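You operate a simulated robot arm through the tools that you are given. There is no shell and no other tool. Be economical: measure what you need, move in short steps, check, and stop when the job is done.

The job below is to be done with a simulated robot arm. You get a single attempt, and the scene is never put back.

TASK
Put things in order on the counter top over the food cupboard. At the end: the small water bottle (marked "SPARKLING") from the counter top over the food cupboard stands where the red bag clip stood; the herb shaker (marked "HERBS") stands where the small water bottle stood; the cinnamon shaker stands on top of the blue glasses case; the red bag clip from the counter top over the food cupboard stands where the cinnamon shaker stood; whatever was shut is shut again. Leave all else as you found it, and nothing knocked over.
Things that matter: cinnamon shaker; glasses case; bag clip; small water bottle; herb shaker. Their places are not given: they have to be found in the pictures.

It is judged by the outcome, as a careful person would: the job done as asked, and still so three seconds after it is handed in. It fails if anything else is knocked over, pushed out of place, dropped, spilled or broken.

THE ROBOT
A 7-joint arm with a two-finger parallel gripper, fixed in place. Base frame: the origin is at the foot of the arm, x ahead of it, y to its left, z up; the work surface is at about z = 0. Readings come in m, degrees, newtons and seconds.
With the tool pointing down near the work surface it reaches from about 0.24 to 0.62 m from the base axis. Its first joint turns from -66.0 to 66.0 degrees. Payload 2.6 kg.
The TCP is the grasp point between the finger pads, 0.03 m short of the fingertips. In the tool frame z runs along the fingers and y along their closing line. Largest opening 0.094 m; finger width 0.028, thickness 0.01; the body of the gripper, 0.05 by 0.096 m, starts 0.055 m behind the TCP.
Orientation is told as [roll, pitch, yaw] about the base's x, y, z axes, in that order, counted from this pose: with the fingers straight down and closing along the base's y, the tool's x points along the base's -x, its y along +y and its z along -z.

THE INTERFACE
- The arm moves only by the tool jog_arm. Its argument "moves" is a list of rows, each an object of numbers (a shift or turn left out is 0, a gripper value left out holds the last): "claw": the gripper command, from -1 (shut) to 1 (fully open), values between in proportion; "dx", "dy", "dz": the shift along the base's x, y, z in mm; "rx", "ry", "rz": the turn, a rotation vector about the base's x, y, z in degrees. In form: [{"claw": .., "dx": .., "dy": .., "dz": .., "rx": .., "ry": .., "rz": ..}, ...]. A call has 1 to 10 rows; each row is the pose to reach, as a shift and turn from the pose commanded when the call began. Rows are played at 5 a second. More than 0.05 m and 8.6 degrees between two rows, or a gripper value outside its range, and nothing of the call is played. A pose out of reach is approached as far as the arm can. The call stops where the force on the tool passes 40 N (or 10 N more than at its start, if that is more) or the arm is blocked; 0.2 s more then pass. Each finger travels about 0.072 m/s and halts on what it meets, pressing with about 29 N; the grip force reading is that of the motor and also rises with nothing between the fingers. The clock runs only during rows and for 0.2 s after the last one: add rows that repeat a pose to give the fingers time. The reply holds the time, the measured pose of the TCP, the force on the tool along the base axes, the opening and the grip force, in the units named above and with some noise.
- Cameras (640 x 400 px; columns grow to the right, rows downward): "scene" is fixed at [0.0338, 0.4292, 0.5623]; the picture's right is [-0.78, -0.62, 0.00], its down [-0.36, 0.46, -0.81] and it looks along [0.50, -0.64, -0.59] (base axes); focal length 342 px, centre (320, 200). "wrist" rides on the gripper at [-0.037, 0, -0.058] in the tool frame; the picture's right is [0.00, -1.00, 0.00], its down [0.97, 0.00, -0.24] and it looks along [0.24, 0.00, 0.97] (tool axes); focal length 218 px, centre (320, 200).
- grab_frame(camera): a new picture of that camera. The clock stands still meanwhile.
- pixel_to_xyz(camera, pixels): for up to 12 pixels [column, row] of the newest picture of that camera ("zoom" is the newest enlarged one), the place [x, y, z] in the base frame of the surface seen there, good to about 0.002 m. The clock stands still meanwhile.
- enlarge(camera, box): a new picture of the part [left, top, right, bottom] of that camera's present view, enlarged. The clock stands still meanwhile.
- hand_in(): hands the job in; it is judged then, once.

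Keep the steps short. Do not move on a guess: measure, check each grasp and each placing, and mend mistakes. In all there are 80 turns and 54 pictures (those below and enlarged ones count). Leave the gripper open and the arm clear of the work at the hand-in unless told otherwise, and finish with a single line.

The tools are called after "Request:" by a JSON object that holds its "op" and its "data". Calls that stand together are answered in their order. jog_arm: Moves the arm, as the interface text tells. Its arguments: {"type":"object","properties":{"moves":{"type":"array"}},"required":["moves"]} The other tools are called the same way: grab_frame (camera) takes a picture; pixel_to_xyz (camera, pixels) gives the place of the surface under pixels of a picture; enlarge (camera, box) takes an enlarged picture of a part of a camera's view; hand_in () hands the job in.

At the start:

```text
clock: 0.0
tcp_pos: [0.4221, 0.0105, 0.3043]
ee_rot: [0.0, 0.0, 0.0]
force: [-0.1, -0.3, 1.3]
opening: 0.0939
grasp_force: 0.0
```

scene: 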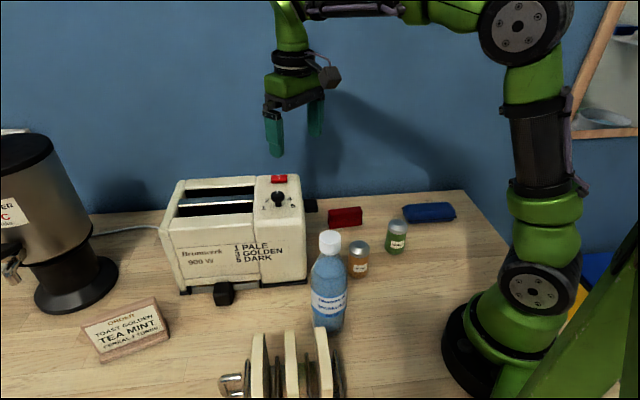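
wrist: 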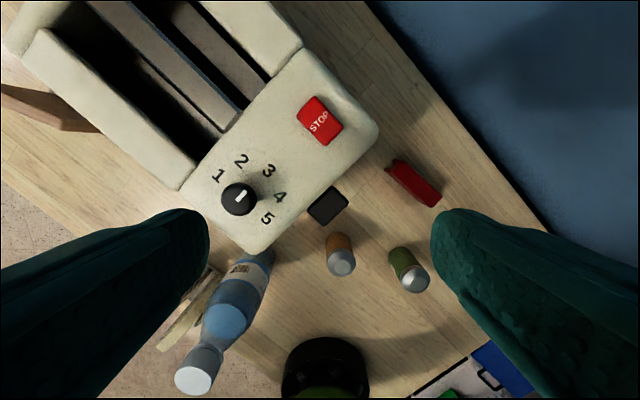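

I see the toaster, bottle (~328,280), orange shaker (~358,260), green shaker (~397,237), red clip (~345,217) and blue case (~428,212). I'll enlarge this area to read the labels.

Request:
{"op": "enlarge", "data": {"camera": "scene", "box": [290, 180, 480, 340]}}

Request:
{"op": "pixel_to_xyz", "data": {"camera": "scene", "pixels": [[330, 238], [328, 300], [358, 247], [358, 265], [398, 224], [397, 240], [345, 210], [345, 220], [428, 206], [428, 215], [380, 280], [420, 260]]}}

```text
2.50 times, centred on (385, 260) of scene
```

zoom: 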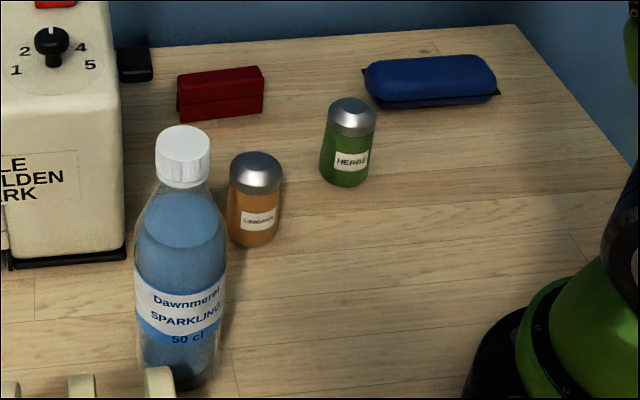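

```text
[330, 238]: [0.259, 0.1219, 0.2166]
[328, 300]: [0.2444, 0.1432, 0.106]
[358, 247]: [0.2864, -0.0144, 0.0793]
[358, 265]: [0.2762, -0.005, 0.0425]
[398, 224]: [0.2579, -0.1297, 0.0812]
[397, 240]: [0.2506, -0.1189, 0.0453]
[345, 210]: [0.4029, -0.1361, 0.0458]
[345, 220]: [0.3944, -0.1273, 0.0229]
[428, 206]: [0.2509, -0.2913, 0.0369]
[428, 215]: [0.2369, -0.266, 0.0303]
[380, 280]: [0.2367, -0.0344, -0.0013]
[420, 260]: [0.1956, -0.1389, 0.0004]
```

Labels read: SPARKLING bottle, orange cinnamon shaker, HERBS shaker. Now measuring tops and edges in the zoom and wrist view.

Request:
{"op": "pixel_to_xyz", "data": {"camera": "zoom", "pixels": [[183, 133], [158, 145], [208, 145], [255, 157], [233, 170], [279, 170], [352, 102], [330, 115], [374, 115], [140, 260], [222, 260], [120, 240]]}}

Request:
{"op": "pixel_to_xyz", "data": {"camera": "zoom", "pixels": [[179, 75], [262, 68], [222, 71], [182, 98], [263, 85], [182, 118], [262, 108], [370, 72], [430, 62], [490, 72], [495, 95], [380, 104]]}}

Request:
{"op": "pixel_to_xyz", "data": {"camera": "wrist", "pixels": [[193, 378], [342, 262], [415, 278], [390, 165], [398, 160], [438, 205], [440, 195], [430, 207], [388, 172], [327, 205], [260, 250], [375, 140]]}}

Request:
{"op": "enlarge", "data": {"camera": "wrist", "box": [290, 130, 460, 300]}}

```text
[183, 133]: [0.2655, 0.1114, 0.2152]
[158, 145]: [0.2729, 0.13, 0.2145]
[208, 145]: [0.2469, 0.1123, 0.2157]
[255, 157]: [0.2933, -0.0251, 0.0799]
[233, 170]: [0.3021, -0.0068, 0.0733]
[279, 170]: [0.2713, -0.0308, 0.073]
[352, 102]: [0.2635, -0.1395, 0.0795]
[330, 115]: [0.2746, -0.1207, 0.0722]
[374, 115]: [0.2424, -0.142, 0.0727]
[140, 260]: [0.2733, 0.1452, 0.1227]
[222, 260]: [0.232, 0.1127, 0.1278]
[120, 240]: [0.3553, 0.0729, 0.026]
```

```text
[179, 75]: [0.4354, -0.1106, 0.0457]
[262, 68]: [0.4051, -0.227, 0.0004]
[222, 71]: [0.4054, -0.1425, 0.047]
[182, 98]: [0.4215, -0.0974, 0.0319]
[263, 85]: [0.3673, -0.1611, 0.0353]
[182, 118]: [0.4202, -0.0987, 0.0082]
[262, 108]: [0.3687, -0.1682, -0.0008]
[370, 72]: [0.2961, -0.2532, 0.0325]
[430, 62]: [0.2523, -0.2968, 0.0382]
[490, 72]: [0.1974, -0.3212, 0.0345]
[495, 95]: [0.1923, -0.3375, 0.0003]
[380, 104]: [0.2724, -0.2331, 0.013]
```

```text
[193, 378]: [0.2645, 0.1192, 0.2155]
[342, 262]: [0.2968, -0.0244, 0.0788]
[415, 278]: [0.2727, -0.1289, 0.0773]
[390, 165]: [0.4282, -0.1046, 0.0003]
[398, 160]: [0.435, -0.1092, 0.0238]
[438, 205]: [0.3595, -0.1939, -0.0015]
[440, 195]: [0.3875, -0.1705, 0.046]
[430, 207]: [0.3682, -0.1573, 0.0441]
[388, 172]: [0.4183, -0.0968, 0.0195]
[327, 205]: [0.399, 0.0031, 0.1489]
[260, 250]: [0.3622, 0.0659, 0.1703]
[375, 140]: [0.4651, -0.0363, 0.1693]
```

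```text
2.35 times, centred on (375, 215) of wrist
```

zoom: 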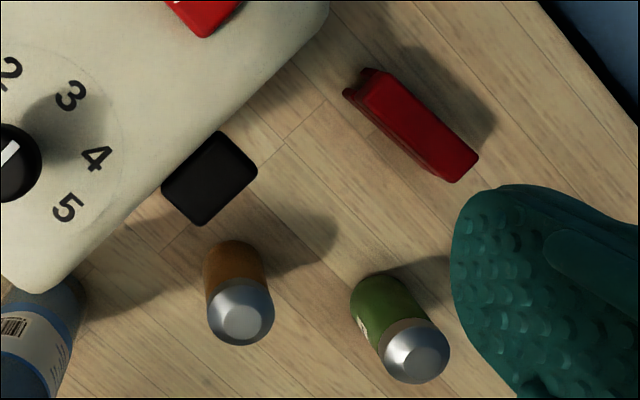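

Layout understood. Order: cinnamon → case, clip → cinnamon's spot, bottle → clip's spot, herbs → bottle's spot. First I go high toward the case region (x 0.28, y -0.22) to see case top and shakers with the wrist camera.

Request:
{"op": "jog_arm", "data": {"moves": [{"claw": 1, "dx": -30, "dy": -35}, {"claw": 1, "dx": -60, "dy": -70}, {"claw": 1, "dx": -90, "dy": -105}, {"claw": 1, "dx": -120, "dy": -140}, {"claw": 1, "dx": -150, "dy": -180}, {"claw": 1, "dx": -165, "dy": -220}, {"claw": 1, "dx": -165, "dy": -240}, {"claw": 1, "dx": -165, "dy": -240}]}}

Request:
{"op": "grab_frame", "data": {"camera": "wrist"}}

```text
clock: 1.8
tcp_pos: [0.256, -0.2299, 0.3048]
ee_rot: [-0.1, 0.0, -0.1]
force: [0.1, -0.1, 0.9]
opening: 0.0938
grasp_force: 0.0
```

```text
49 pictures are left
```

wrist: 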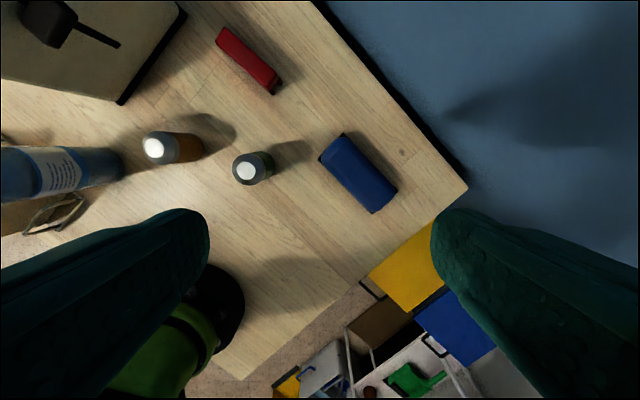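

The case is at (358,172), herbs top at (246,169), cinnamon top at (153,148), clip at (247,60). I measure them.

Request:
{"op": "pixel_to_xyz", "data": {"camera": "wrist", "pixels": [[346, 142], [323, 157], [394, 187], [374, 211], [357, 173], [349, 179], [367, 167], [345, 157], [370, 190], [335, 150], [383, 199], [340, 172]]}}

Request:
{"op": "pixel_to_xyz", "data": {"camera": "wrist", "pixels": [[246, 169], [234, 168], [254, 180], [153, 148], [145, 150], [228, 28], [218, 38], [279, 78], [273, 92], [248, 58], [125, 100], [184, 12]]}}

Request:
{"op": "enlarge", "data": {"camera": "wrist", "box": [130, 20, 410, 220]}}

```text
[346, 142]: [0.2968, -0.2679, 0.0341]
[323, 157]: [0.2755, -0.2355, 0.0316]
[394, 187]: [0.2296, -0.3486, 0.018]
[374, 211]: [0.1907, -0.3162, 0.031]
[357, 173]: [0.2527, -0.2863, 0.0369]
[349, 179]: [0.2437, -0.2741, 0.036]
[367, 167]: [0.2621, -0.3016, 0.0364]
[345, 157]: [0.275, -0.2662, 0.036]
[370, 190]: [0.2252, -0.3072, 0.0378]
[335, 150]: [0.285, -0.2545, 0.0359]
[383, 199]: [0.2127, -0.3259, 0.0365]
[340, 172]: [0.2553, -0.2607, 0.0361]
```

```text
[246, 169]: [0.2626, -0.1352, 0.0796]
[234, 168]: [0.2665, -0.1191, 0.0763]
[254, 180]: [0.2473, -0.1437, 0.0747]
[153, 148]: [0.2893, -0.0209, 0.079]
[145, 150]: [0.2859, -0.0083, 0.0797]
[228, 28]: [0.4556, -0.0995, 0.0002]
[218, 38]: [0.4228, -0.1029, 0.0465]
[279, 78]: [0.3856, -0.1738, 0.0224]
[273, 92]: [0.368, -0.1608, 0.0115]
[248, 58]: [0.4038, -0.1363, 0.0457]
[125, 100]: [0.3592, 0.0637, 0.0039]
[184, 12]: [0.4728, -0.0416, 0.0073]
```

```text
2.00 times, centred on (270, 120) of wrist
```

zoom: 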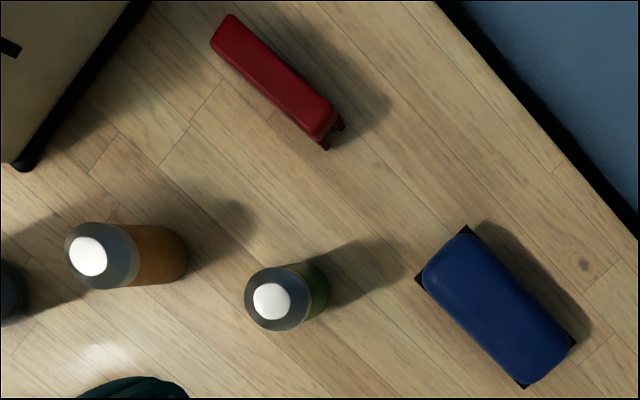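

Case top is flat at z≈0.037, centre about (0.250, -0.289). Cinnamon about (0.291, -0.022). I move above the cinnamon shaker at z≈0.2.

Request:
{"op": "jog_arm", "data": {"moves": [{"claw": 1, "dx": 7, "dy": 45}, {"claw": 1, "dx": 14, "dy": 90}, {"claw": 1, "dx": 21, "dy": 135}, {"claw": 1, "dx": 28, "dy": 175}, {"claw": 1, "dx": 35, "dy": 208, "dz": -30}, {"claw": 1, "dx": 35, "dy": 208, "dz": -70}, {"claw": 1, "dx": 35, "dy": 208, "dz": -105}, {"claw": 1, "dx": 35, "dy": 208, "dz": -105}]}}

Request:
{"op": "grab_frame", "data": {"camera": "wrist"}}

```text
clock: 3.6
tcp_pos: [0.2948, -0.0215, 0.1945]
ee_rot: [0.0, 0.1, 0.0]
force: [0.1, -0.7, 0.1]
opening: 0.0943
grasp_force: 0.1
```

```text
47 pictures are left
```

wrist: 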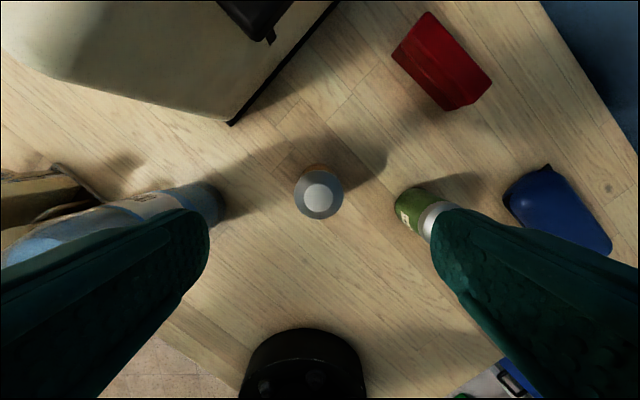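

The shaker is centred between the fingers at (319,196). I measure its rim.

Request:
{"op": "pixel_to_xyz", "data": {"camera": "wrist", "pixels": [[319, 198], [305, 198], [333, 198], [319, 185], [319, 211], [297, 194], [342, 194], [319, 216], [319, 174], [319, 168], [440, 150], [460, 105]]}}

```text
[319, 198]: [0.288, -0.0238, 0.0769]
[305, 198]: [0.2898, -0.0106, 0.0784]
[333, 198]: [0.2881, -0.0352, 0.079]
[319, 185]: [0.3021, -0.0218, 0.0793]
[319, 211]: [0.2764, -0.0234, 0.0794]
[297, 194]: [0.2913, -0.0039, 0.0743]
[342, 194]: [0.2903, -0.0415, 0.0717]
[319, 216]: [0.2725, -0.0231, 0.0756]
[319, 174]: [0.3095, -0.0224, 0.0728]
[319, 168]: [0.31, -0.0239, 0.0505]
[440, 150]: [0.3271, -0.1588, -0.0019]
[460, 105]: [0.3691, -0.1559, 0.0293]
```

Axis (0.290, -0.023), radius ~19 mm. Descend to z≈0.053 with gripper open.

Request:
{"op": "jog_arm", "data": {"moves": [{"claw": 1, "dx": -3, "dy": -1, "dz": -40}, {"claw": 1, "dx": -3, "dy": -1, "dz": -80}, {"claw": 1, "dx": -3, "dy": -1, "dz": -115}, {"claw": 1, "dx": -3, "dy": -1, "dz": -142}, {"claw": 1, "dx": -3, "dy": -1, "dz": -142}]}}

Request:
{"op": "jog_arm", "data": {"moves": [{"claw": -1}, {"claw": -1}, {"claw": -1}, {"claw": -1}, {"claw": -1}]}}

```text
clock: 4.8
tcp_pos: [0.2909, -0.0249, 0.0543]
ee_rot: [0.0, 0.0, 0.0]
force: [0.4, 0.0, 0.4]
opening: 0.094
grasp_force: 0.1
```

```text
clock: 6.0
tcp_pos: [0.2917, -0.025, 0.0548]
ee_rot: [0.0, 0.0, 0.0]
force: [0.0, 0.0, 0.6]
opening: 0.0433
grasp_force: 28.6
```

Grip reads 28.6 N at 43 mm, so it's held. Lift, then carry to above the case.

Request:
{"op": "jog_arm", "data": {"moves": [{"claw": -1, "dz": 30}, {"claw": -1, "dz": 70}, {"claw": -1, "dz": 110}, {"claw": -1, "dz": 140}, {"claw": -1, "dx": -7, "dy": -40, "dz": 140}, {"claw": -1, "dx": -14, "dy": -80, "dz": 140}, {"claw": -1, "dx": -21, "dy": -120, "dz": 140}, {"claw": -1, "dx": -28, "dy": -160, "dz": 140}, {"claw": -1, "dx": -34, "dy": -200, "dz": 140}, {"claw": -1, "dx": -38, "dy": -235, "dz": 140}]}}

Request:
{"op": "jog_arm", "data": {"moves": [{"claw": -1, "dx": -3, "dy": -28}, {"claw": -1, "dx": -3, "dy": -28}, {"claw": -1, "dx": -3, "dy": -28, "dz": -30}, {"claw": -1, "dx": -3, "dy": -28, "dz": -60}, {"claw": -1, "dx": -3, "dy": -28, "dz": -80}, {"claw": -1, "dx": -3, "dy": -28, "dz": -80}]}}

Request:
{"op": "grab_frame", "data": {"camera": "wrist"}}

Request:
{"op": "enlarge", "data": {"camera": "scene", "box": [330, 130, 490, 260]}}

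```text
clock: 8.2
tcp_pos: [0.2507, -0.259, 0.1973]
ee_rot: [0.0, 0.0, 0.1]
force: [-0.1, -0.4, -0.5]
opening: 0.0429
grasp_force: 29.0
```

```text
clock: 9.6
tcp_pos: [0.2462, -0.2873, 0.1193]
ee_rot: [0.1, 0.0, 0.1]
force: [-0.6, 0.2, -0.7]
opening: 0.0432
grasp_force: 29.2
```

```text
46 pictures are left
```

wrist: 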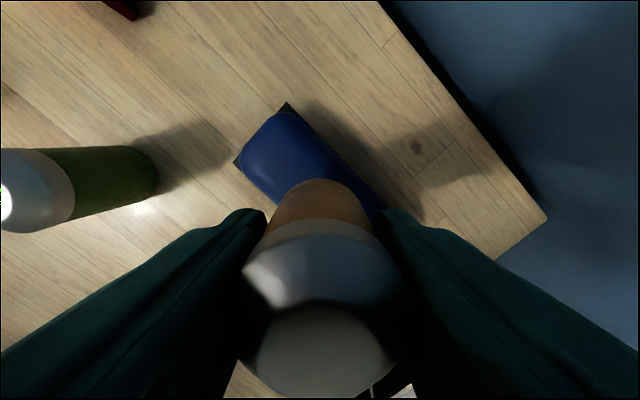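

```text
3.08 times, centred on (410, 195) of scene
```

zoom: 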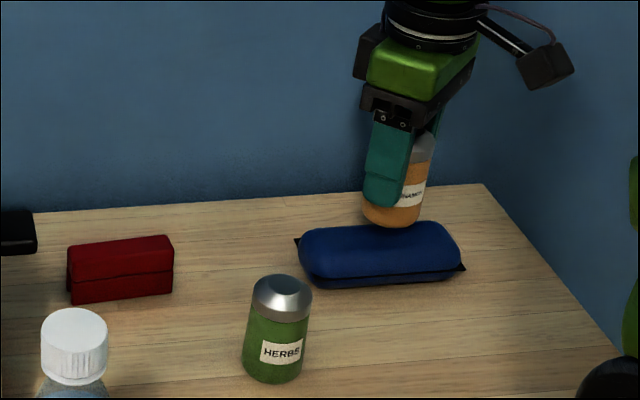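

Shaker is above the case. Lower slowly toward the top, watching the force.

Request:
{"op": "jog_arm", "data": {"moves": [{"claw": -1, "dx": 1, "dz": -10}, {"claw": -1, "dx": 1, "dz": -17}, {"claw": -1, "dx": 1, "dz": -20}, {"claw": -1, "dx": 1, "dz": -20}]}}

Request:
{"op": "enlarge", "data": {"camera": "scene", "box": [380, 160, 480, 222]}}

```text
clock: 10.6
tcp_pos: [0.2494, -0.2867, 0.0966]
ee_rot: [0.1, 0.0, 0.0]
force: [0.3, -0.3, -0.8]
opening: 0.0431
grasp_force: 28.9
```

```text
6.40 times, centred on (430, 191) of scene
```

zoom: 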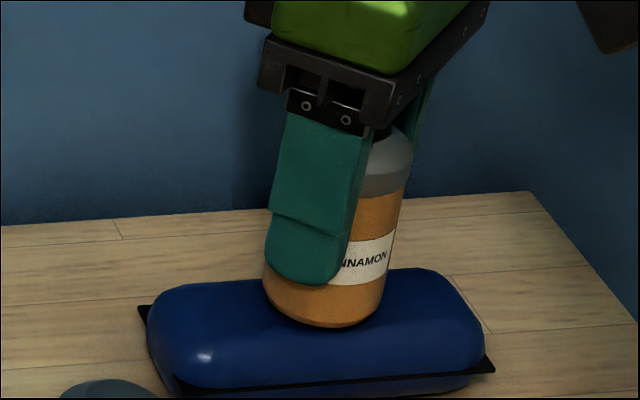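

Nearly down; continue by 1 mm rows until contact.

Request:
{"op": "jog_arm", "data": {"moves": [{"claw": -1, "dz": -1}, {"claw": -1, "dz": -2}, {"claw": -1, "dz": -2}]}}

Request:
{"op": "jog_arm", "data": {"moves": [{"claw": -1, "dz": -1}, {"claw": -1, "dz": -1}]}}

Request:
{"op": "jog_arm", "data": {"moves": [{"claw": -1, "dz": -1}, {"claw": -1, "dz": -1}]}}

```text
clock: 11.4
tcp_pos: [0.2493, -0.2859, 0.0949]
ee_rot: [0.0, -0.1, -0.1]
force: [0.2, 0.3, -1.6]
opening: 0.0434
grasp_force: 29.2
```

```text
clock: 12.0
tcp_pos: [0.2496, -0.2853, 0.0942]
ee_rot: [0.0, 0.0, 0.0]
force: [0.1, -0.4, -0.8]
opening: 0.0431
grasp_force: 29.5
```

```text
clock: 12.6
tcp_pos: [0.2491, -0.2852, 0.093]
ee_rot: [0.0, 0.1, 0.1]
force: [0.5, -0.5, -0.5]
opening: 0.0432
grasp_force: 28.8
```

No contact yet (z 0.093); continue.

Request:
{"op": "jog_arm", "data": {"moves": [{"claw": -1, "dz": -1}, {"claw": -1, "dz": -1}]}}

Request:
{"op": "jog_arm", "data": {"moves": [{"claw": -1, "dz": -1}, {"claw": -1, "dz": -1}]}}

Request:
{"op": "jog_arm", "data": {"moves": [{"claw": -1, "dz": -1}, {"claw": -1, "dz": -1}]}}

```text
clock: 13.2
tcp_pos: [0.2495, -0.2851, 0.0915]
ee_rot: [0.0, -0.1, 0.0]
force: [-1.0, 1.5, 8.4]
opening: 0.0428
grasp_force: 28.7
```

```text
clock: 13.8
tcp_pos: [0.2488, -0.2853, 0.0922]
ee_rot: [0.0, -0.2, 0.0]
force: [-3.4, 5.7, 25.4]
opening: 0.0433
grasp_force: 28.9
```

```text
clock: 14.4
tcp_pos: [0.25, -0.2859, 0.0893]
ee_rot: [-0.1, -0.1, 0.0]
force: [-0.6, 3.4, 26.3]
opening: 0.0432
grasp_force: 28.7
```

Contact. Back off 2 mm and open.

Request:
{"op": "jog_arm", "data": {"moves": [{"claw": -1, "dz": 1.5}, {"claw": -1, "dz": 1.5}]}}

Request:
{"op": "jog_arm", "data": {"moves": [{"claw": 0.0}, {"claw": 0.2}, {"claw": 0.6}, {"claw": 0.6}]}}

Request:
{"op": "enlarge", "data": {"camera": "scene", "box": [380, 160, 480, 222]}}

```text
clock: 15.0
tcp_pos: [0.2485, -0.2844, 0.09]
ee_rot: [0.0, 0.1, 0.0]
force: [0.1, -1.3, 4.0]
opening: 0.043
grasp_force: 29.4
```

```text
clock: 16.0
tcp_pos: [0.25, -0.285, 0.09]
ee_rot: [0.1, 0.0, 0.0]
force: [-0.2, 0.3, -0.6]
opening: 0.0753
grasp_force: 0.1
```

```text
6.40 times, centred on (430, 191) of scene
```

zoom: 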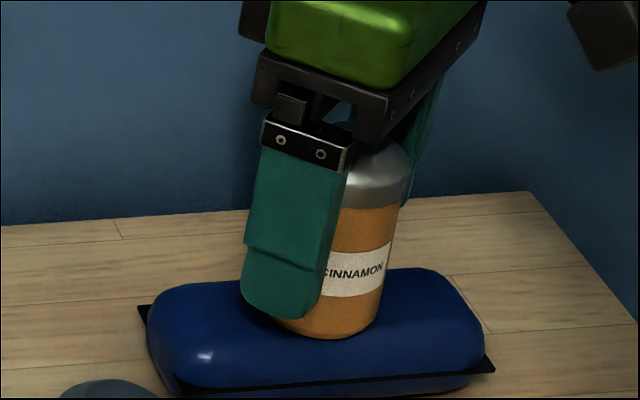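

Cinnamon stands upright on the case. Rise straight up 130 mm, opening fully once clear.

Request:
{"op": "jog_arm", "data": {"moves": [{"claw": 0.6, "dz": 30}, {"claw": 0.6, "dz": 65}, {"claw": 0.6, "dz": 100}, {"claw": 1, "dz": 130}, {"claw": 1, "dz": 150}, {"claw": 1, "dz": 150}]}}

Request:
{"op": "grab_frame", "data": {"camera": "scene"}}

```text
clock: 17.4
tcp_pos: [0.2518, -0.2844, 0.2407]
ee_rot: [0.0, -0.1, 0.1]
force: [0.5, 0.1, 0.7]
opening: 0.0937
grasp_force: 0.1
```

```text
42 pictures are left
```

scene: 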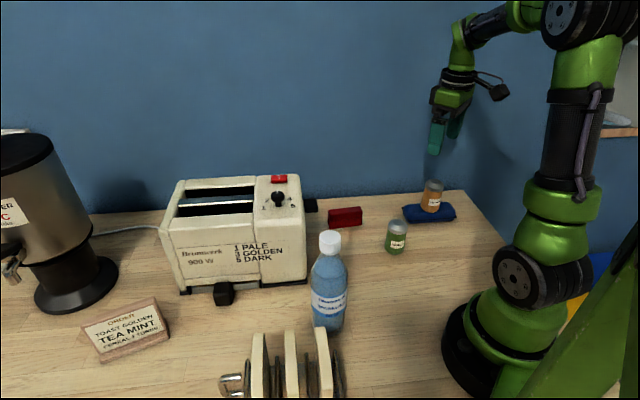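

Good. Check where the side box (498,91) on the hand sits, then move toward the clip while yawing +49.6°.

Request:
{"op": "pixel_to_xyz", "data": {"camera": "scene", "pixels": [[499, 91], [508, 92], [498, 100], [433, 182], [428, 212], [440, 140]]}}

Request:
{"op": "jog_arm", "data": {"moves": [{"claw": 1, "dx": 15, "dy": 15, "rz": 6}, {"claw": 1, "dx": 30, "dy": 30, "rz": 12}, {"claw": 1, "dx": 45, "dy": 45, "rz": 18}, {"claw": 1, "dx": 60, "dy": 60, "rz": 24}, {"claw": 1, "dx": 75, "dy": 75, "rz": 30}, {"claw": 1, "dx": 90, "dy": 90, "rz": 36}, {"claw": 1, "dx": 110, "dy": 110, "rz": 42}, {"claw": 1, "dx": 130, "dy": 130, "rz": 47}, {"claw": 1, "dx": 151, "dy": 149, "rz": 49.6}, {"claw": 1, "dx": 151, "dy": 149, "rz": 49.6}]}}

Request:
{"op": "grab_frame", "data": {"camera": "wrist"}}

```text
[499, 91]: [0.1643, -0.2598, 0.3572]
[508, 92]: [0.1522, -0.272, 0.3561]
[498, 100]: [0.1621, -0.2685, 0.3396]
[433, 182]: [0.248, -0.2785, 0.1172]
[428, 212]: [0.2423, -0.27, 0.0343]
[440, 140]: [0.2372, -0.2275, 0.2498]
```

```text
clock: 19.6
tcp_pos: [0.3994, -0.1372, 0.2425]
ee_rot: [0.0, -0.1, 49.7]
force: [-0.2, -0.4, -0.3]
opening: 0.0938
grasp_force: 0.0
```

```text
41 pictures are left
```

wrist: 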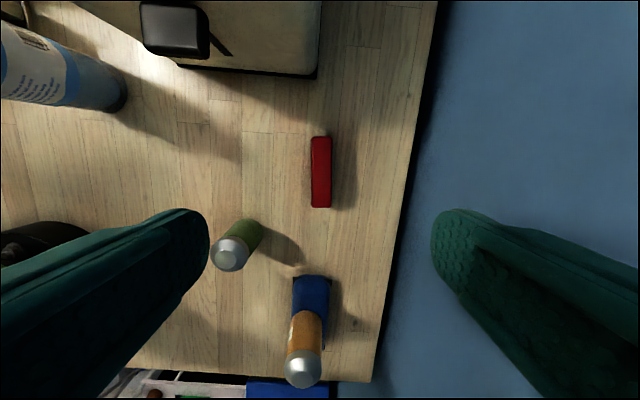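

Clip is aligned with the hand at (321,172). Measure its edges and how near the wall is.

Request:
{"op": "pixel_to_xyz", "data": {"camera": "wrist", "pixels": [[321, 172], [314, 145], [329, 145], [314, 200], [329, 200], [321, 139], [321, 204], [400, 170], [412, 170], [430, 170], [460, 170], [500, 120]]}}

Request:
{"op": "enlarge", "data": {"camera": "wrist", "box": [280, 120, 360, 220]}}

```text
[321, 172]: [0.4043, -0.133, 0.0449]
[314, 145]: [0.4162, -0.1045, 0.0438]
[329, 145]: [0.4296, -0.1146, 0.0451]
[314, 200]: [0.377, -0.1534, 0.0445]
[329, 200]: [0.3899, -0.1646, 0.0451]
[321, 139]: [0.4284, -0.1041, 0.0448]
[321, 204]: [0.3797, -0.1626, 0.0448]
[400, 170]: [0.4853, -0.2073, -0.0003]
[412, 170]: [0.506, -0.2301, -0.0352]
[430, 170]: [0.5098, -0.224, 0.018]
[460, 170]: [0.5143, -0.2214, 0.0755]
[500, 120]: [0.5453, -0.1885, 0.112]
```

```text
4.00 times, centred on (320, 170) of wrist
```

zoom: 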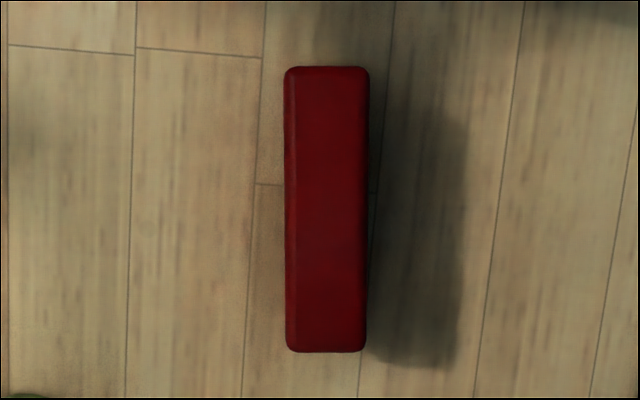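

Clip centre (0.4035, -0.134), wall ~0.14 m off. Descend to TCP z≈0.036.

Request:
{"op": "jog_arm", "data": {"moves": [{"claw": 1, "dx": 2.5, "dy": 2, "dz": -45}, {"claw": 1, "dx": 2.5, "dy": 2, "dz": -90}, {"claw": 1, "dx": 2.5, "dy": 2, "dz": -135}, {"claw": 1, "dx": 2.5, "dy": 2, "dz": -175}, {"claw": 1, "dx": 2.5, "dy": 2, "dz": -195}, {"claw": 1, "dx": 2.5, "dy": 2, "dz": -204}, {"claw": 1, "dx": 2.5, "dy": 2, "dz": -204}]}}

Request:
{"op": "grab_frame", "data": {"camera": "wrist"}}

```text
clock: 21.2
tcp_pos: [0.3993, -0.1376, 0.0371]
ee_rot: [0.1, 0.0, 49.6]
force: [0.6, 0.1, 0.6]
opening: 0.0942
grasp_force: 0.0
```

```text
39 pictures are left
```

wrist: 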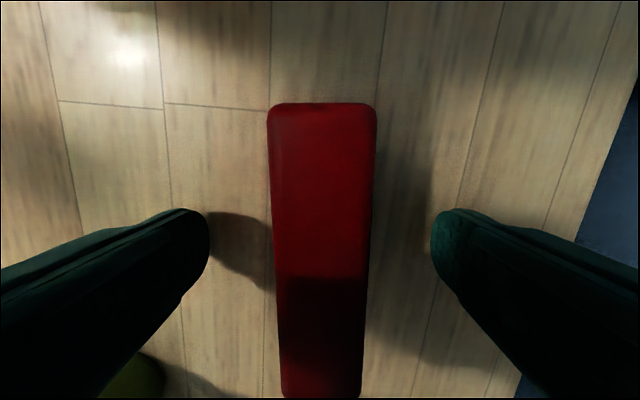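

Clip is centred across the jaws but the TCP is ~5 mm short along its length. Correct and close.

Request:
{"op": "jog_arm", "data": {"moves": [{"claw": 1, "dx": 3.3, "dy": 3.8}, {"claw": 1, "dx": 3.3, "dy": 3.8}]}}

Request:
{"op": "jog_arm", "data": {"moves": [{"claw": -1}, {"claw": -1}, {"claw": -1}, {"claw": -1}, {"claw": -1}]}}

```text
clock: 21.8
tcp_pos: [0.4034, -0.1325, 0.0362]
ee_rot: [0.0, 0.1, 49.7]
force: [0.6, -0.4, -0.5]
opening: 0.0942
grasp_force: 0.1
```

```text
clock: 23.0
tcp_pos: [0.4032, -0.1329, 0.0373]
ee_rot: [0.0, 0.1, 49.7]
force: [0.3, 0.6, 0.2]
opening: 0.0284
grasp_force: 28.5
```

Held (28 mm, 28.5 N). Lift and carry to the cinnamon spot: shift (-113.5, +111).

Request:
{"op": "jog_arm", "data": {"moves": [{"claw": -1, "dz": 40}, {"claw": -1, "dz": 85}, {"claw": -1, "dz": 130}, {"claw": -1, "dz": 150}, {"claw": -1, "dx": -30, "dy": 30, "dz": 150}, {"claw": -1, "dx": -60, "dy": 59, "dz": 150}, {"claw": -1, "dx": -90, "dy": 88, "dz": 150}, {"claw": -1, "dx": -113.5, "dy": 111, "dz": 150}, {"claw": -1, "dx": -113.5, "dy": 111, "dz": 110}, {"claw": -1, "dx": -113.5, "dy": 111, "dz": 110}]}}

Request:
{"op": "grab_frame", "data": {"camera": "wrist"}}

Request:
{"op": "grab_frame", "data": {"camera": "scene"}}

```text
clock: 25.2
tcp_pos: [0.293, -0.0201, 0.1462]
ee_rot: [0.0, 0.0, 49.6]
force: [-0.2, -0.3, -0.1]
opening: 0.028
grasp_force: 29.6
```

```text
38 pictures are left
```

wrist: 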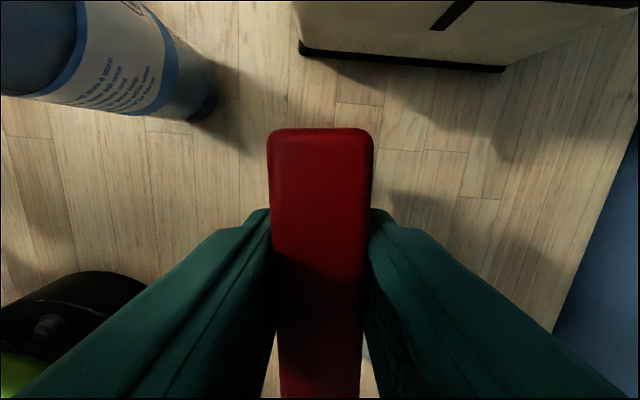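

```text
37 pictures are left
```

scene: 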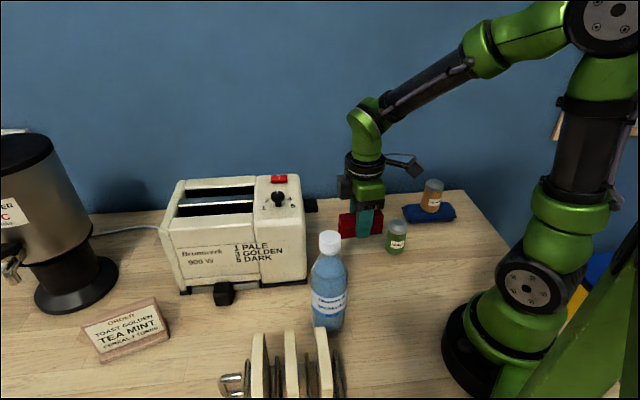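

All fine; lower 102 mm then feel down.

Request:
{"op": "jog_arm", "data": {"moves": [{"claw": -1, "dx": -2, "dy": -1, "dz": -40}, {"claw": -1, "dx": -2, "dy": -1, "dz": -80}, {"claw": -1, "dx": -2, "dy": -1, "dz": -102}, {"claw": -1, "dx": -2, "dy": -1, "dz": -106}, {"claw": -1, "dx": -2, "dy": -1, "dz": -106}]}}

Request:
{"op": "jog_arm", "data": {"moves": [{"claw": -1, "dz": -1}, {"claw": -1, "dz": -2}, {"claw": -1, "dz": -2}]}}

Request:
{"op": "jog_arm", "data": {"moves": [{"claw": -1, "dz": -1}, {"claw": -1, "dz": -1}]}}

```text
clock: 26.4
tcp_pos: [0.2915, -0.022, 0.0423]
ee_rot: [0.0, 0.1, 49.7]
force: [-0.1, 0.0, -0.1]
opening: 0.028
grasp_force: 28.8
```

```text
clock: 27.2
tcp_pos: [0.292, -0.0214, 0.0402]
ee_rot: [0.0, -0.1, 49.6]
force: [-0.2, -0.3, -0.2]
opening: 0.0281
grasp_force: 28.3
```

```text
clock: 27.8
tcp_pos: [0.2904, -0.0212, 0.0385]
ee_rot: [0.0, -0.1, 49.7]
force: [-0.8, -0.2, -0.3]
opening: 0.028
grasp_force: 29.0
```

Request:
{"op": "jog_arm", "data": {"moves": [{"claw": -1, "dz": -1}, {"claw": -1, "dz": -1}]}}

Request:
{"op": "jog_arm", "data": {"moves": [{"claw": -1, "dz": -1}, {"claw": -1, "dz": -1}]}}

```text
clock: 28.4
tcp_pos: [0.2909, -0.0204, 0.0369]
ee_rot: [0.0, 0.0, 49.6]
force: [-0.8, -0.3, -1.3]
opening: 0.0283
grasp_force: 29.7
```

```text
clock: 29.0
tcp_pos: [0.2898, -0.0206, 0.0364]
ee_rot: [0.0, 0.0, 49.6]
force: [0.3, -0.1, 0.2]
opening: 0.0283
grasp_force: 29.0
```

Request:
{"op": "jog_arm", "data": {"moves": [{"claw": -1, "dz": -1}, {"claw": -1, "dz": -1}]}}

```text
clock: 29.6
tcp_pos: [0.2912, -0.02, 0.0356]
ee_rot: [-0.1, -0.1, 49.6]
force: [-7.0, -1.1, 27.2]
opening: 0.0279
grasp_force: 29.1
```

Contact (27 N). Ease up 0.7 mm, open, and check.

Request:
{"op": "jog_arm", "data": {"moves": [{"claw": -1, "dz": 0.7}, {"claw": -1, "dz": 0.7}, {"claw": -0.2, "dz": 0.7}, {"claw": 0.2, "dz": 0.7}, {"claw": 0.6, "dz": 0.7}, {"claw": 0.6, "dz": 0.7}]}}

Request:
{"op": "jog_arm", "data": {"moves": [{"claw": 0.6, "dz": 30}, {"claw": 0.6, "dz": 70}, {"claw": 0.6, "dz": 115}, {"claw": 0.6, "dz": 160}, {"claw": 0.6, "dz": 205}, {"claw": 0.6, "dz": 250}, {"claw": 0.6, "dz": 250}]}}

Request:
{"op": "grab_frame", "data": {"camera": "wrist"}}

```text
clock: 31.0
tcp_pos: [0.2904, -0.02, 0.036]
ee_rot: [0.0, 0.1, 49.6]
force: [0.4, 0.3, 0.0]
opening: 0.0752
grasp_force: 0.0
```

```text
clock: 32.6
tcp_pos: [0.2899, -0.021, 0.2858]
ee_rot: [-0.1, 0.0, 49.7]
force: [0.1, 0.1, 0.7]
opening: 0.0752
grasp_force: 0.1
```

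```text
36 pictures are left
```

wrist: 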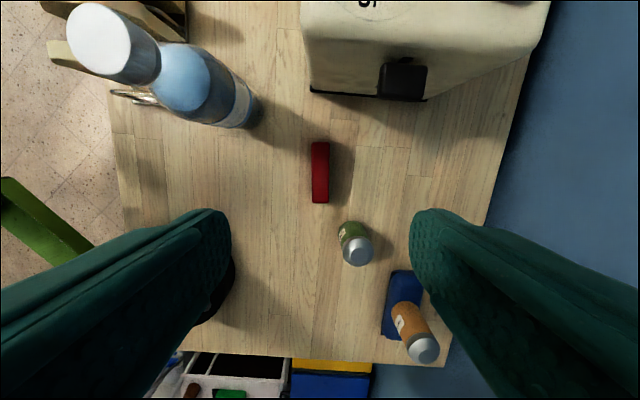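

Clip stands at (320,172). Measure clip and bottle cap/base and the toaster lever.

Request:
{"op": "pixel_to_xyz", "data": {"camera": "wrist", "pixels": [[320, 172], [320, 145], [320, 200], [99, 40], [75, 40], [123, 45], [97, 8], [97, 70], [250, 105], [50, 55], [120, 90], [400, 80]]}}

```text
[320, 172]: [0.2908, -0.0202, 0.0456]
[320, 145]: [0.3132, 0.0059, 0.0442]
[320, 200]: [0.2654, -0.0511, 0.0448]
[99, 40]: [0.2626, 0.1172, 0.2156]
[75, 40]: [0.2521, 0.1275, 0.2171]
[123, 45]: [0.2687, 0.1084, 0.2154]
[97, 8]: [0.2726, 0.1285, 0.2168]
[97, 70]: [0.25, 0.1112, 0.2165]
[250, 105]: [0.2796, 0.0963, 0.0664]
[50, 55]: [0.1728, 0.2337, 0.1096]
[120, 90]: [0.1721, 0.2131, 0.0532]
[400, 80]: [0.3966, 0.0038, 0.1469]
```

Clip centre ≈ (0.290, -0.021): good. Bottle axis (0.261, 0.119), cap top 0.216. Look at the cap/neck in detail for grasp height.

Request:
{"op": "enlarge", "data": {"camera": "scene", "box": [290, 220, 370, 340]}}

Request:
{"op": "pixel_to_xyz", "data": {"camera": "zoom", "pixels": [[322, 50], [322, 75], [322, 95], [322, 105], [322, 120], [322, 140], [322, 170], [322, 200]]}}

```text
3.33 times, centred on (330, 280) of scene
```

zoom: 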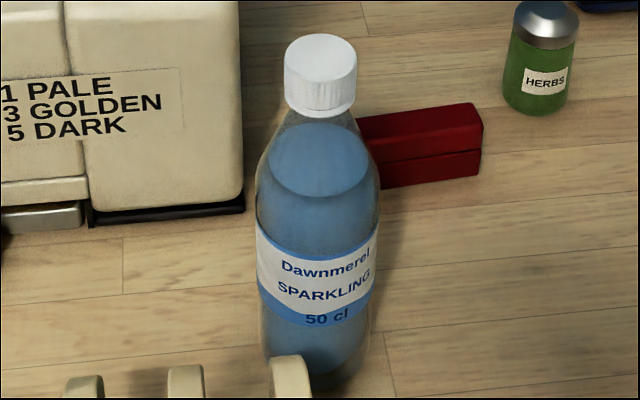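

```text
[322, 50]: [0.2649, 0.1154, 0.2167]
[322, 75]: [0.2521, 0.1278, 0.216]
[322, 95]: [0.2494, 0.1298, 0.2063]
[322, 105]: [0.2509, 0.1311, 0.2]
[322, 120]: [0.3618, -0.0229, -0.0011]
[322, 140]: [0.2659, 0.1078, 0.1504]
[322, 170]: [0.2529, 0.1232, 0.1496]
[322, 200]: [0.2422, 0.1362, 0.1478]
```

Cap spans z≈0.195–0.217, shoulder widens below, so grip the cap with fingertips at ≈0.187 (TCP ≈0.216). Move over the bottle.

Request:
{"op": "jog_arm", "data": {"moves": [{"claw": 0.6, "dx": -10, "dy": 47}, {"claw": 0.6, "dx": -20, "dy": 94}, {"claw": 0.6, "dx": -29, "dy": 139.5}, {"claw": 0.6, "dx": -29, "dy": 139.5}]}}

Request:
{"op": "grab_frame", "data": {"camera": "wrist"}}

```text
clock: 33.6
tcp_pos: [0.2618, 0.1182, 0.2852]
ee_rot: [0.0, 0.0, 49.7]
force: [-0.9, 0.4, 0.1]
opening: 0.0752
grasp_force: 0.1
```

```text
34 pictures are left
```

wrist: 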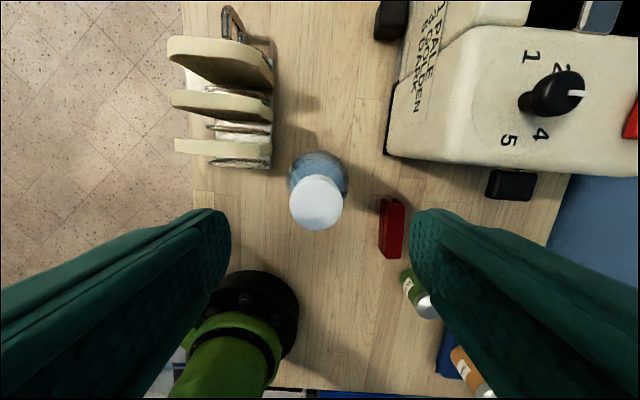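

Request:
{"op": "pixel_to_xyz", "data": {"camera": "wrist", "pixels": [[316, 204], [293, 204], [340, 204], [316, 181], [316, 227], [290, 175], [347, 180], [318, 153], [390, 208], [390, 250]]}}

```text
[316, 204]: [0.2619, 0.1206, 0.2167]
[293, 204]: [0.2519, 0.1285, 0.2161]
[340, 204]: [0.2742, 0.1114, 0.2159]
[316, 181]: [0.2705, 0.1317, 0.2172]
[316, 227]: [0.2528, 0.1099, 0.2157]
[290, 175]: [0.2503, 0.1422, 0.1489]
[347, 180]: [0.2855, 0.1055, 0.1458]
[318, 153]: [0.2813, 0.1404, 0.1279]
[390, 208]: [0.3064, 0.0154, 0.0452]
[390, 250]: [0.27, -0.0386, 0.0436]
```

Cap centre (0.262, 0.120). Descend 69 mm and close.

Request:
{"op": "jog_arm", "data": {"moves": [{"claw": 0.6, "dx": 0.5, "dy": 2, "dz": -30}, {"claw": 0.6, "dx": 0.5, "dy": 2, "dz": -55}, {"claw": 0.6, "dx": 0.5, "dy": 2, "dz": -69}, {"claw": 0.6, "dx": 0.5, "dy": 2, "dz": -69}]}}

Request:
{"op": "jog_arm", "data": {"moves": [{"claw": -1}, {"claw": -1}, {"claw": -1}, {"claw": -1}, {"claw": -1}]}}

Request:
{"op": "enlarge", "data": {"camera": "scene", "box": [280, 190, 400, 340]}}

```text
clock: 34.6
tcp_pos: [0.2621, 0.1201, 0.2175]
ee_rot: [0.0, 0.0, 49.7]
force: [0.2, -0.3, -0.1]
opening: 0.0752
grasp_force: 0.1
```

```text
clock: 35.8
tcp_pos: [0.2617, 0.1201, 0.2186]
ee_rot: [0.0, -0.1, 49.6]
force: [0.1, -1.1, 0.2]
opening: 0.031
grasp_force: 29.0
```

```text
2.67 times, centred on (340, 265) of scene
```

zoom: 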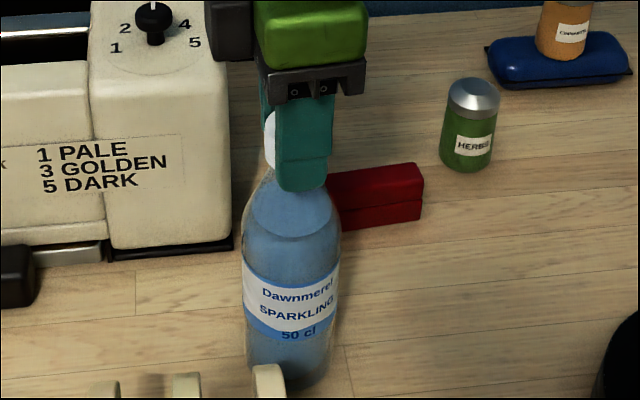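

Grip is on the cap (31 mm, 29 N). Lift 80 mm gently and check for hang.

Request:
{"op": "jog_arm", "data": {"moves": [{"claw": -1, "dz": 5}, {"claw": -1, "dz": 15}, {"claw": -1, "dz": 30}, {"claw": -1, "dz": 48}, {"claw": -1, "dz": 66}, {"claw": -1, "dz": 78}, {"claw": -1, "dz": 82}, {"claw": -1, "dz": 82}]}}

Request:
{"op": "grab_frame", "data": {"camera": "scene"}}

```text
clock: 37.6
tcp_pos: [0.2603, 0.1214, 0.2983]
ee_rot: [-0.1, 0.0, 49.7]
force: [0.0, -0.3, -3.6]
opening: 0.0311
grasp_force: 28.6
```

```text
32 pictures are left
```

scene: 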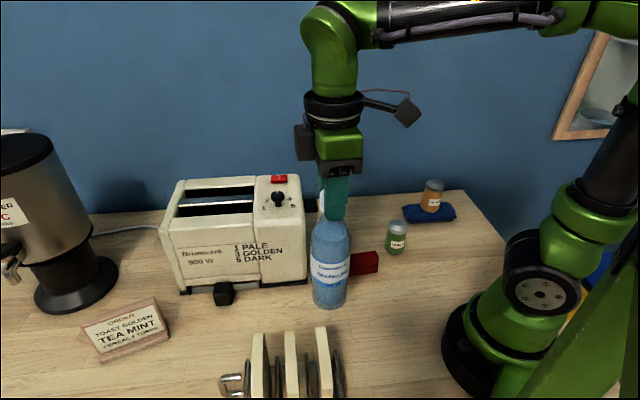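

Bottle hangs upright. Carry it via (0.285, -0.02) to above the clip's old place.

Request:
{"op": "jog_arm", "data": {"moves": [{"claw": -1, "dx": 3, "dy": -15}, {"claw": -1, "dx": 8, "dy": -45}, {"claw": -1, "dx": 13, "dy": -75}, {"claw": -1, "dx": 18, "dy": -105}, {"claw": -1, "dx": 24, "dy": -135}, {"claw": -1, "dx": 45, "dy": -157}, {"claw": -1, "dx": 67, "dy": -179}, {"claw": -1, "dx": 90, "dy": -202}, {"claw": -1, "dx": 112, "dy": -225}, {"claw": -1, "dx": 128, "dy": -241}]}}

Request:
{"op": "jog_arm", "data": {"moves": [{"claw": -1, "dx": 8, "dy": -8}, {"claw": -1, "dx": 13.5, "dy": -13.3}, {"claw": -1, "dx": 13.5, "dy": -13.3, "dz": -20}, {"claw": -1, "dx": 13.5, "dy": -13.3, "dz": -40}, {"claw": -1, "dx": 13.5, "dy": -13.3, "dz": -40}]}}

Request:
{"op": "grab_frame", "data": {"camera": "scene"}}

Request:
{"op": "grab_frame", "data": {"camera": "wrist"}}

```text
clock: 39.8
tcp_pos: [0.3923, -0.119, 0.2975]
ee_rot: [0.0, 0.0, 49.8]
force: [-0.5, -0.1, -3.8]
opening: 0.0309
grasp_force: 28.7
```

```text
clock: 41.0
tcp_pos: [0.4059, -0.132, 0.2582]
ee_rot: [0.0, 0.0, 49.5]
force: [-0.3, -0.6, -2.8]
opening: 0.0307
grasp_force: 28.6
```

```text
31 pictures are left
```

scene: 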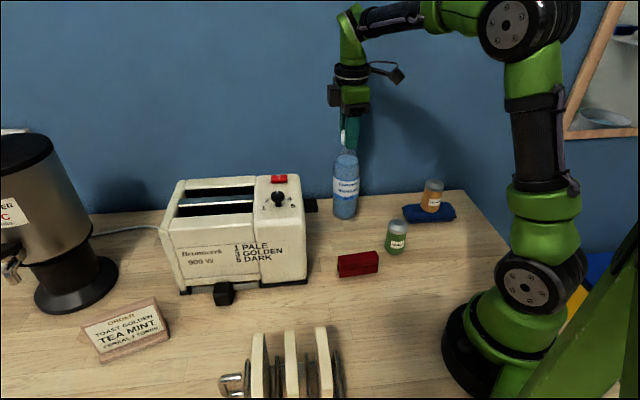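

```text
30 pictures are left
```

wrist: 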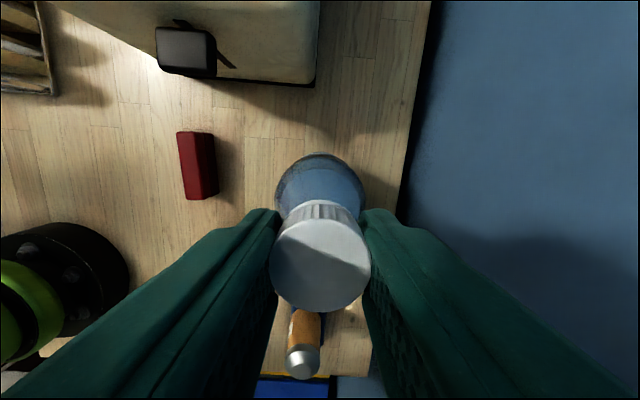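

Good clearance. Lower 37 mm, then feel.

Request:
{"op": "jog_arm", "data": {"moves": [{"claw": -1, "dx": -1, "dy": -1, "dz": -15}, {"claw": -1, "dx": -1, "dy": -1, "dz": -28}, {"claw": -1, "dx": -1, "dy": -1, "dz": -36}, {"claw": -1, "dx": -1, "dy": -1, "dz": -37}, {"claw": -1, "dx": -1, "dy": -1, "dz": -37}]}}

Request:
{"op": "jog_arm", "data": {"moves": [{"claw": -1, "dz": -1}, {"claw": -1, "dz": -2}, {"claw": -1, "dz": -2}]}}

Request:
{"op": "jog_arm", "data": {"moves": [{"claw": -1, "dz": -1}, {"claw": -1, "dz": -1}]}}

```text
clock: 42.2
tcp_pos: [0.4027, -0.134, 0.2204]
ee_rot: [0.0, 0.0, 49.6]
force: [0.5, 0.2, -4.7]
opening: 0.0308
grasp_force: 29.3
```

```text
clock: 43.0
tcp_pos: [0.4039, -0.1333, 0.2199]
ee_rot: [0.1, -0.1, 49.7]
force: [0.1, 0.5, -2.8]
opening: 0.0309
grasp_force: 29.2
```

```text
clock: 43.6
tcp_pos: [0.4032, -0.1341, 0.2187]
ee_rot: [-0.1, 0.0, 49.6]
force: [0.1, -0.7, 3.3]
opening: 0.0308
grasp_force: 29.5
```

Contact: force went from -4 to +3 N. Release slowly.

Request:
{"op": "jog_arm", "data": {"moves": [{"claw": -1}, {"claw": -0.3}, {"claw": 0}, {"claw": 0.5}, {"claw": 0.5}]}}

Request:
{"op": "jog_arm", "data": {"moves": [{"claw": 0.5, "dz": 20}, {"claw": 0.5, "dz": 45}, {"claw": 0.5, "dz": 75}, {"claw": 0.5, "dz": 100}, {"claw": 0.5, "dz": 100}]}}

Request:
{"op": "grab_frame", "data": {"camera": "wrist"}}

Request:
{"op": "grab_frame", "data": {"camera": "scene"}}

```text
clock: 44.8
tcp_pos: [0.404, -0.1335, 0.2185]
ee_rot: [0.1, 0.0, 49.6]
force: [-0.1, -0.6, 0.5]
opening: 0.0705
grasp_force: 0.0
```

```text
clock: 46.0
tcp_pos: [0.4025, -0.1322, 0.317]
ee_rot: [0.0, 0.0, 49.7]
force: [-0.4, 0.1, -0.2]
opening: 0.0704
grasp_force: 0.1
```

```text
29 pictures are left
```

wrist: 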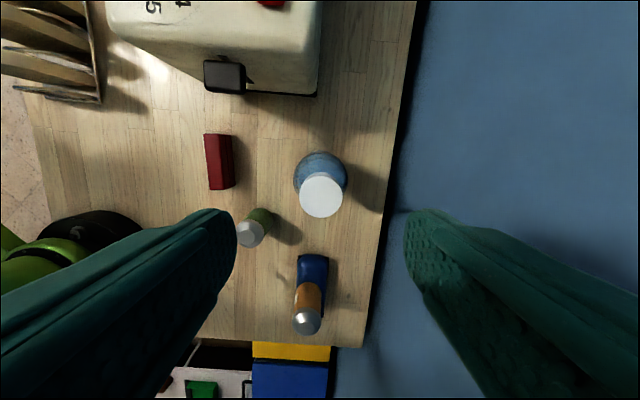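

```text
28 pictures are left
```

scene: 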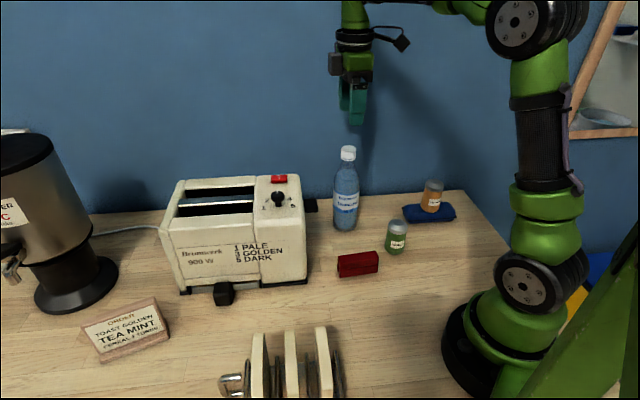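

Bottle upright in place. Next, herbs: move to above (0.263, -0.134), staying high until clear of the bottle.

Request:
{"op": "jog_arm", "data": {"moves": [{"claw": 0.5, "dx": -45}, {"claw": 0.5, "dx": -90}, {"claw": 0.5, "dx": -125, "dz": -20}, {"claw": 0.5, "dx": -141, "dz": -60}, {"claw": 0.7, "dx": -141, "dz": -105}, {"claw": 0.7, "dx": -141, "dz": -105}]}}

Request:
{"op": "grab_frame", "data": {"camera": "wrist"}}

```text
clock: 47.4
tcp_pos: [0.2609, -0.1317, 0.2129]
ee_rot: [-0.1, -0.1, 49.5]
force: [-0.4, 0.1, 0.6]
opening: 0.08
grasp_force: 0.1
```

```text
27 pictures are left
```

wrist: 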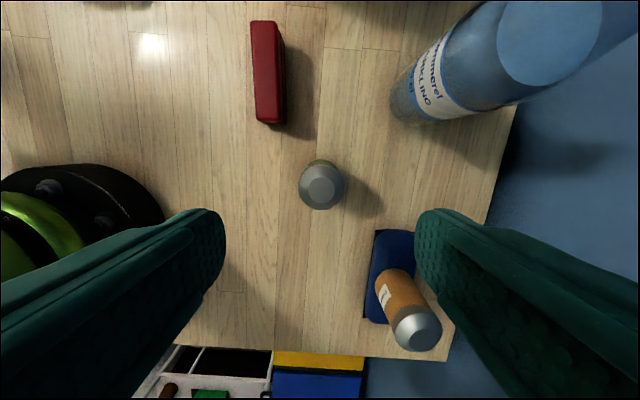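

Herbs cap at (321,186). Measure.

Request:
{"op": "pixel_to_xyz", "data": {"camera": "wrist", "pixels": [[321, 188], [309, 188], [333, 188], [321, 177], [321, 199], [301, 184], [342, 184], [321, 206], [321, 168], [268, 70], [400, 300], [375, 270]]}}

```text
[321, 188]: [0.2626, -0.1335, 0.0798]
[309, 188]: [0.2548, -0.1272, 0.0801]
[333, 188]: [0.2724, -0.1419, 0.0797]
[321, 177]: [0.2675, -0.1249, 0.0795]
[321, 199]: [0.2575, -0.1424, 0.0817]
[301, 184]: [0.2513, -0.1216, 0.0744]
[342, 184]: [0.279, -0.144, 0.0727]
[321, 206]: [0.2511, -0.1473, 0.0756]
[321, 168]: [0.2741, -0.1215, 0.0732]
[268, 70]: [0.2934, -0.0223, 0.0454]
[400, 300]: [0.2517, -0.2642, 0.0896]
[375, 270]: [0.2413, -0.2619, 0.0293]
```

Axis (0.263, -0.134). Descend to z≈0.055 and close.

Request:
{"op": "jog_arm", "data": {"moves": [{"claw": 0.7, "dx": 1.5, "dy": -2, "dz": -45}, {"claw": 0.7, "dx": 1.5, "dy": -2, "dz": -90}, {"claw": 0.7, "dx": 1.5, "dy": -2, "dz": -130}, {"claw": 0.7, "dx": 1.5, "dy": -2, "dz": -158}, {"claw": 0.7, "dx": 1.5, "dy": -2, "dz": -158}]}}

Request:
{"op": "jog_arm", "data": {"moves": [{"claw": -1}, {"claw": -1}, {"claw": -1}, {"claw": -1}]}}

```text
clock: 48.6
tcp_pos: [0.2612, -0.1396, 0.058]
ee_rot: [0.0, -0.1, 49.5]
force: [0.5, -0.2, 0.0]
opening: 0.0799
grasp_force: 0.1
```

```text
clock: 49.6
tcp_pos: [0.2619, -0.1406, 0.0556]
ee_rot: [0.0, 0.0, 49.6]
force: [0.3, 0.5, 0.0]
opening: 0.0439
grasp_force: 29.1
```

Held (44 mm, 29 N). Lift 110 mm and carry to above the bottle's old place.

Request:
{"op": "jog_arm", "data": {"moves": [{"claw": -1, "dz": 30}, {"claw": -1, "dz": 70}, {"claw": -1, "dz": 110}, {"claw": -1, "dx": 7, "dy": 40, "dz": 120}, {"claw": -1, "dx": 14, "dy": 80, "dz": 120}, {"claw": -1, "dx": 18, "dy": 120, "dz": 120}, {"claw": -1, "dx": 14, "dy": 160, "dz": 120}, {"claw": -1, "dx": 8, "dy": 200, "dz": 120}, {"claw": -1, "dx": 0, "dy": 240, "dz": 120}, {"claw": -1, "dx": -1, "dy": 254, "dz": 120}]}}

Request:
{"op": "jog_arm", "data": {"moves": [{"claw": -1}, {"claw": -1}]}}

Request:
{"op": "grab_frame", "data": {"camera": "wrist"}}

Request:
{"op": "grab_frame", "data": {"camera": "scene"}}

```text
clock: 51.8
tcp_pos: [0.2585, 0.1182, 0.1768]
ee_rot: [-0.1, 0.0, 49.6]
force: [-0.1, -0.5, -1.9]
opening: 0.0438
grasp_force: 28.8
```

```text
clock: 52.4
tcp_pos: [0.2595, 0.117, 0.1759]
ee_rot: [0.0, 0.0, 49.6]
force: [0.5, -0.4, -1.4]
opening: 0.044
grasp_force: 28.9
```

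```text
26 pictures are left
```

wrist: 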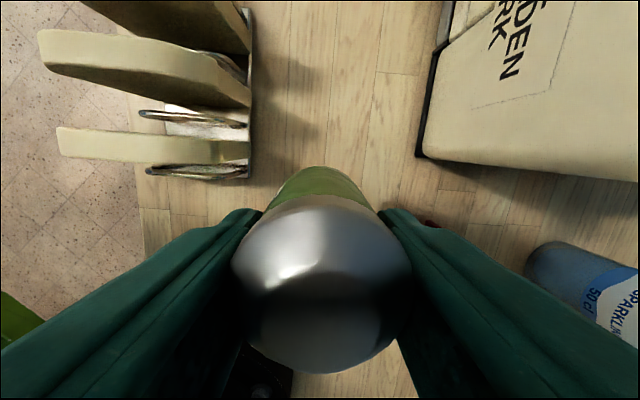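

```text
25 pictures are left
```

scene: 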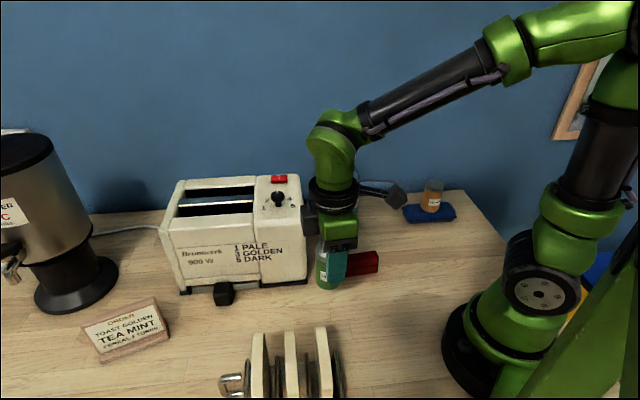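

Measure the rack's nearest points and the shaker's cap position in hand.

Request:
{"op": "pixel_to_xyz", "data": {"camera": "wrist", "pixels": [[248, 178], [252, 120], [245, 150], [150, 175], [170, 150], [320, 330], [320, 240], [250, 265], [395, 265], [418, 150], [430, 223], [320, 178]]}}

```text
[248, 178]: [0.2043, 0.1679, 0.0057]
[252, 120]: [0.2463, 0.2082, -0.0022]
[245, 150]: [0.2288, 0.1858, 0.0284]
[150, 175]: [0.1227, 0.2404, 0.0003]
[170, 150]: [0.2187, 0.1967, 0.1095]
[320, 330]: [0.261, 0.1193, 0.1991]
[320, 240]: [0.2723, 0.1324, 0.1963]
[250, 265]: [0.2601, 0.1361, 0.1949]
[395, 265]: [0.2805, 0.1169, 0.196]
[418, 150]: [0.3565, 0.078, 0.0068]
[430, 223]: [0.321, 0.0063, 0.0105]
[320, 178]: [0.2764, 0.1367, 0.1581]
```

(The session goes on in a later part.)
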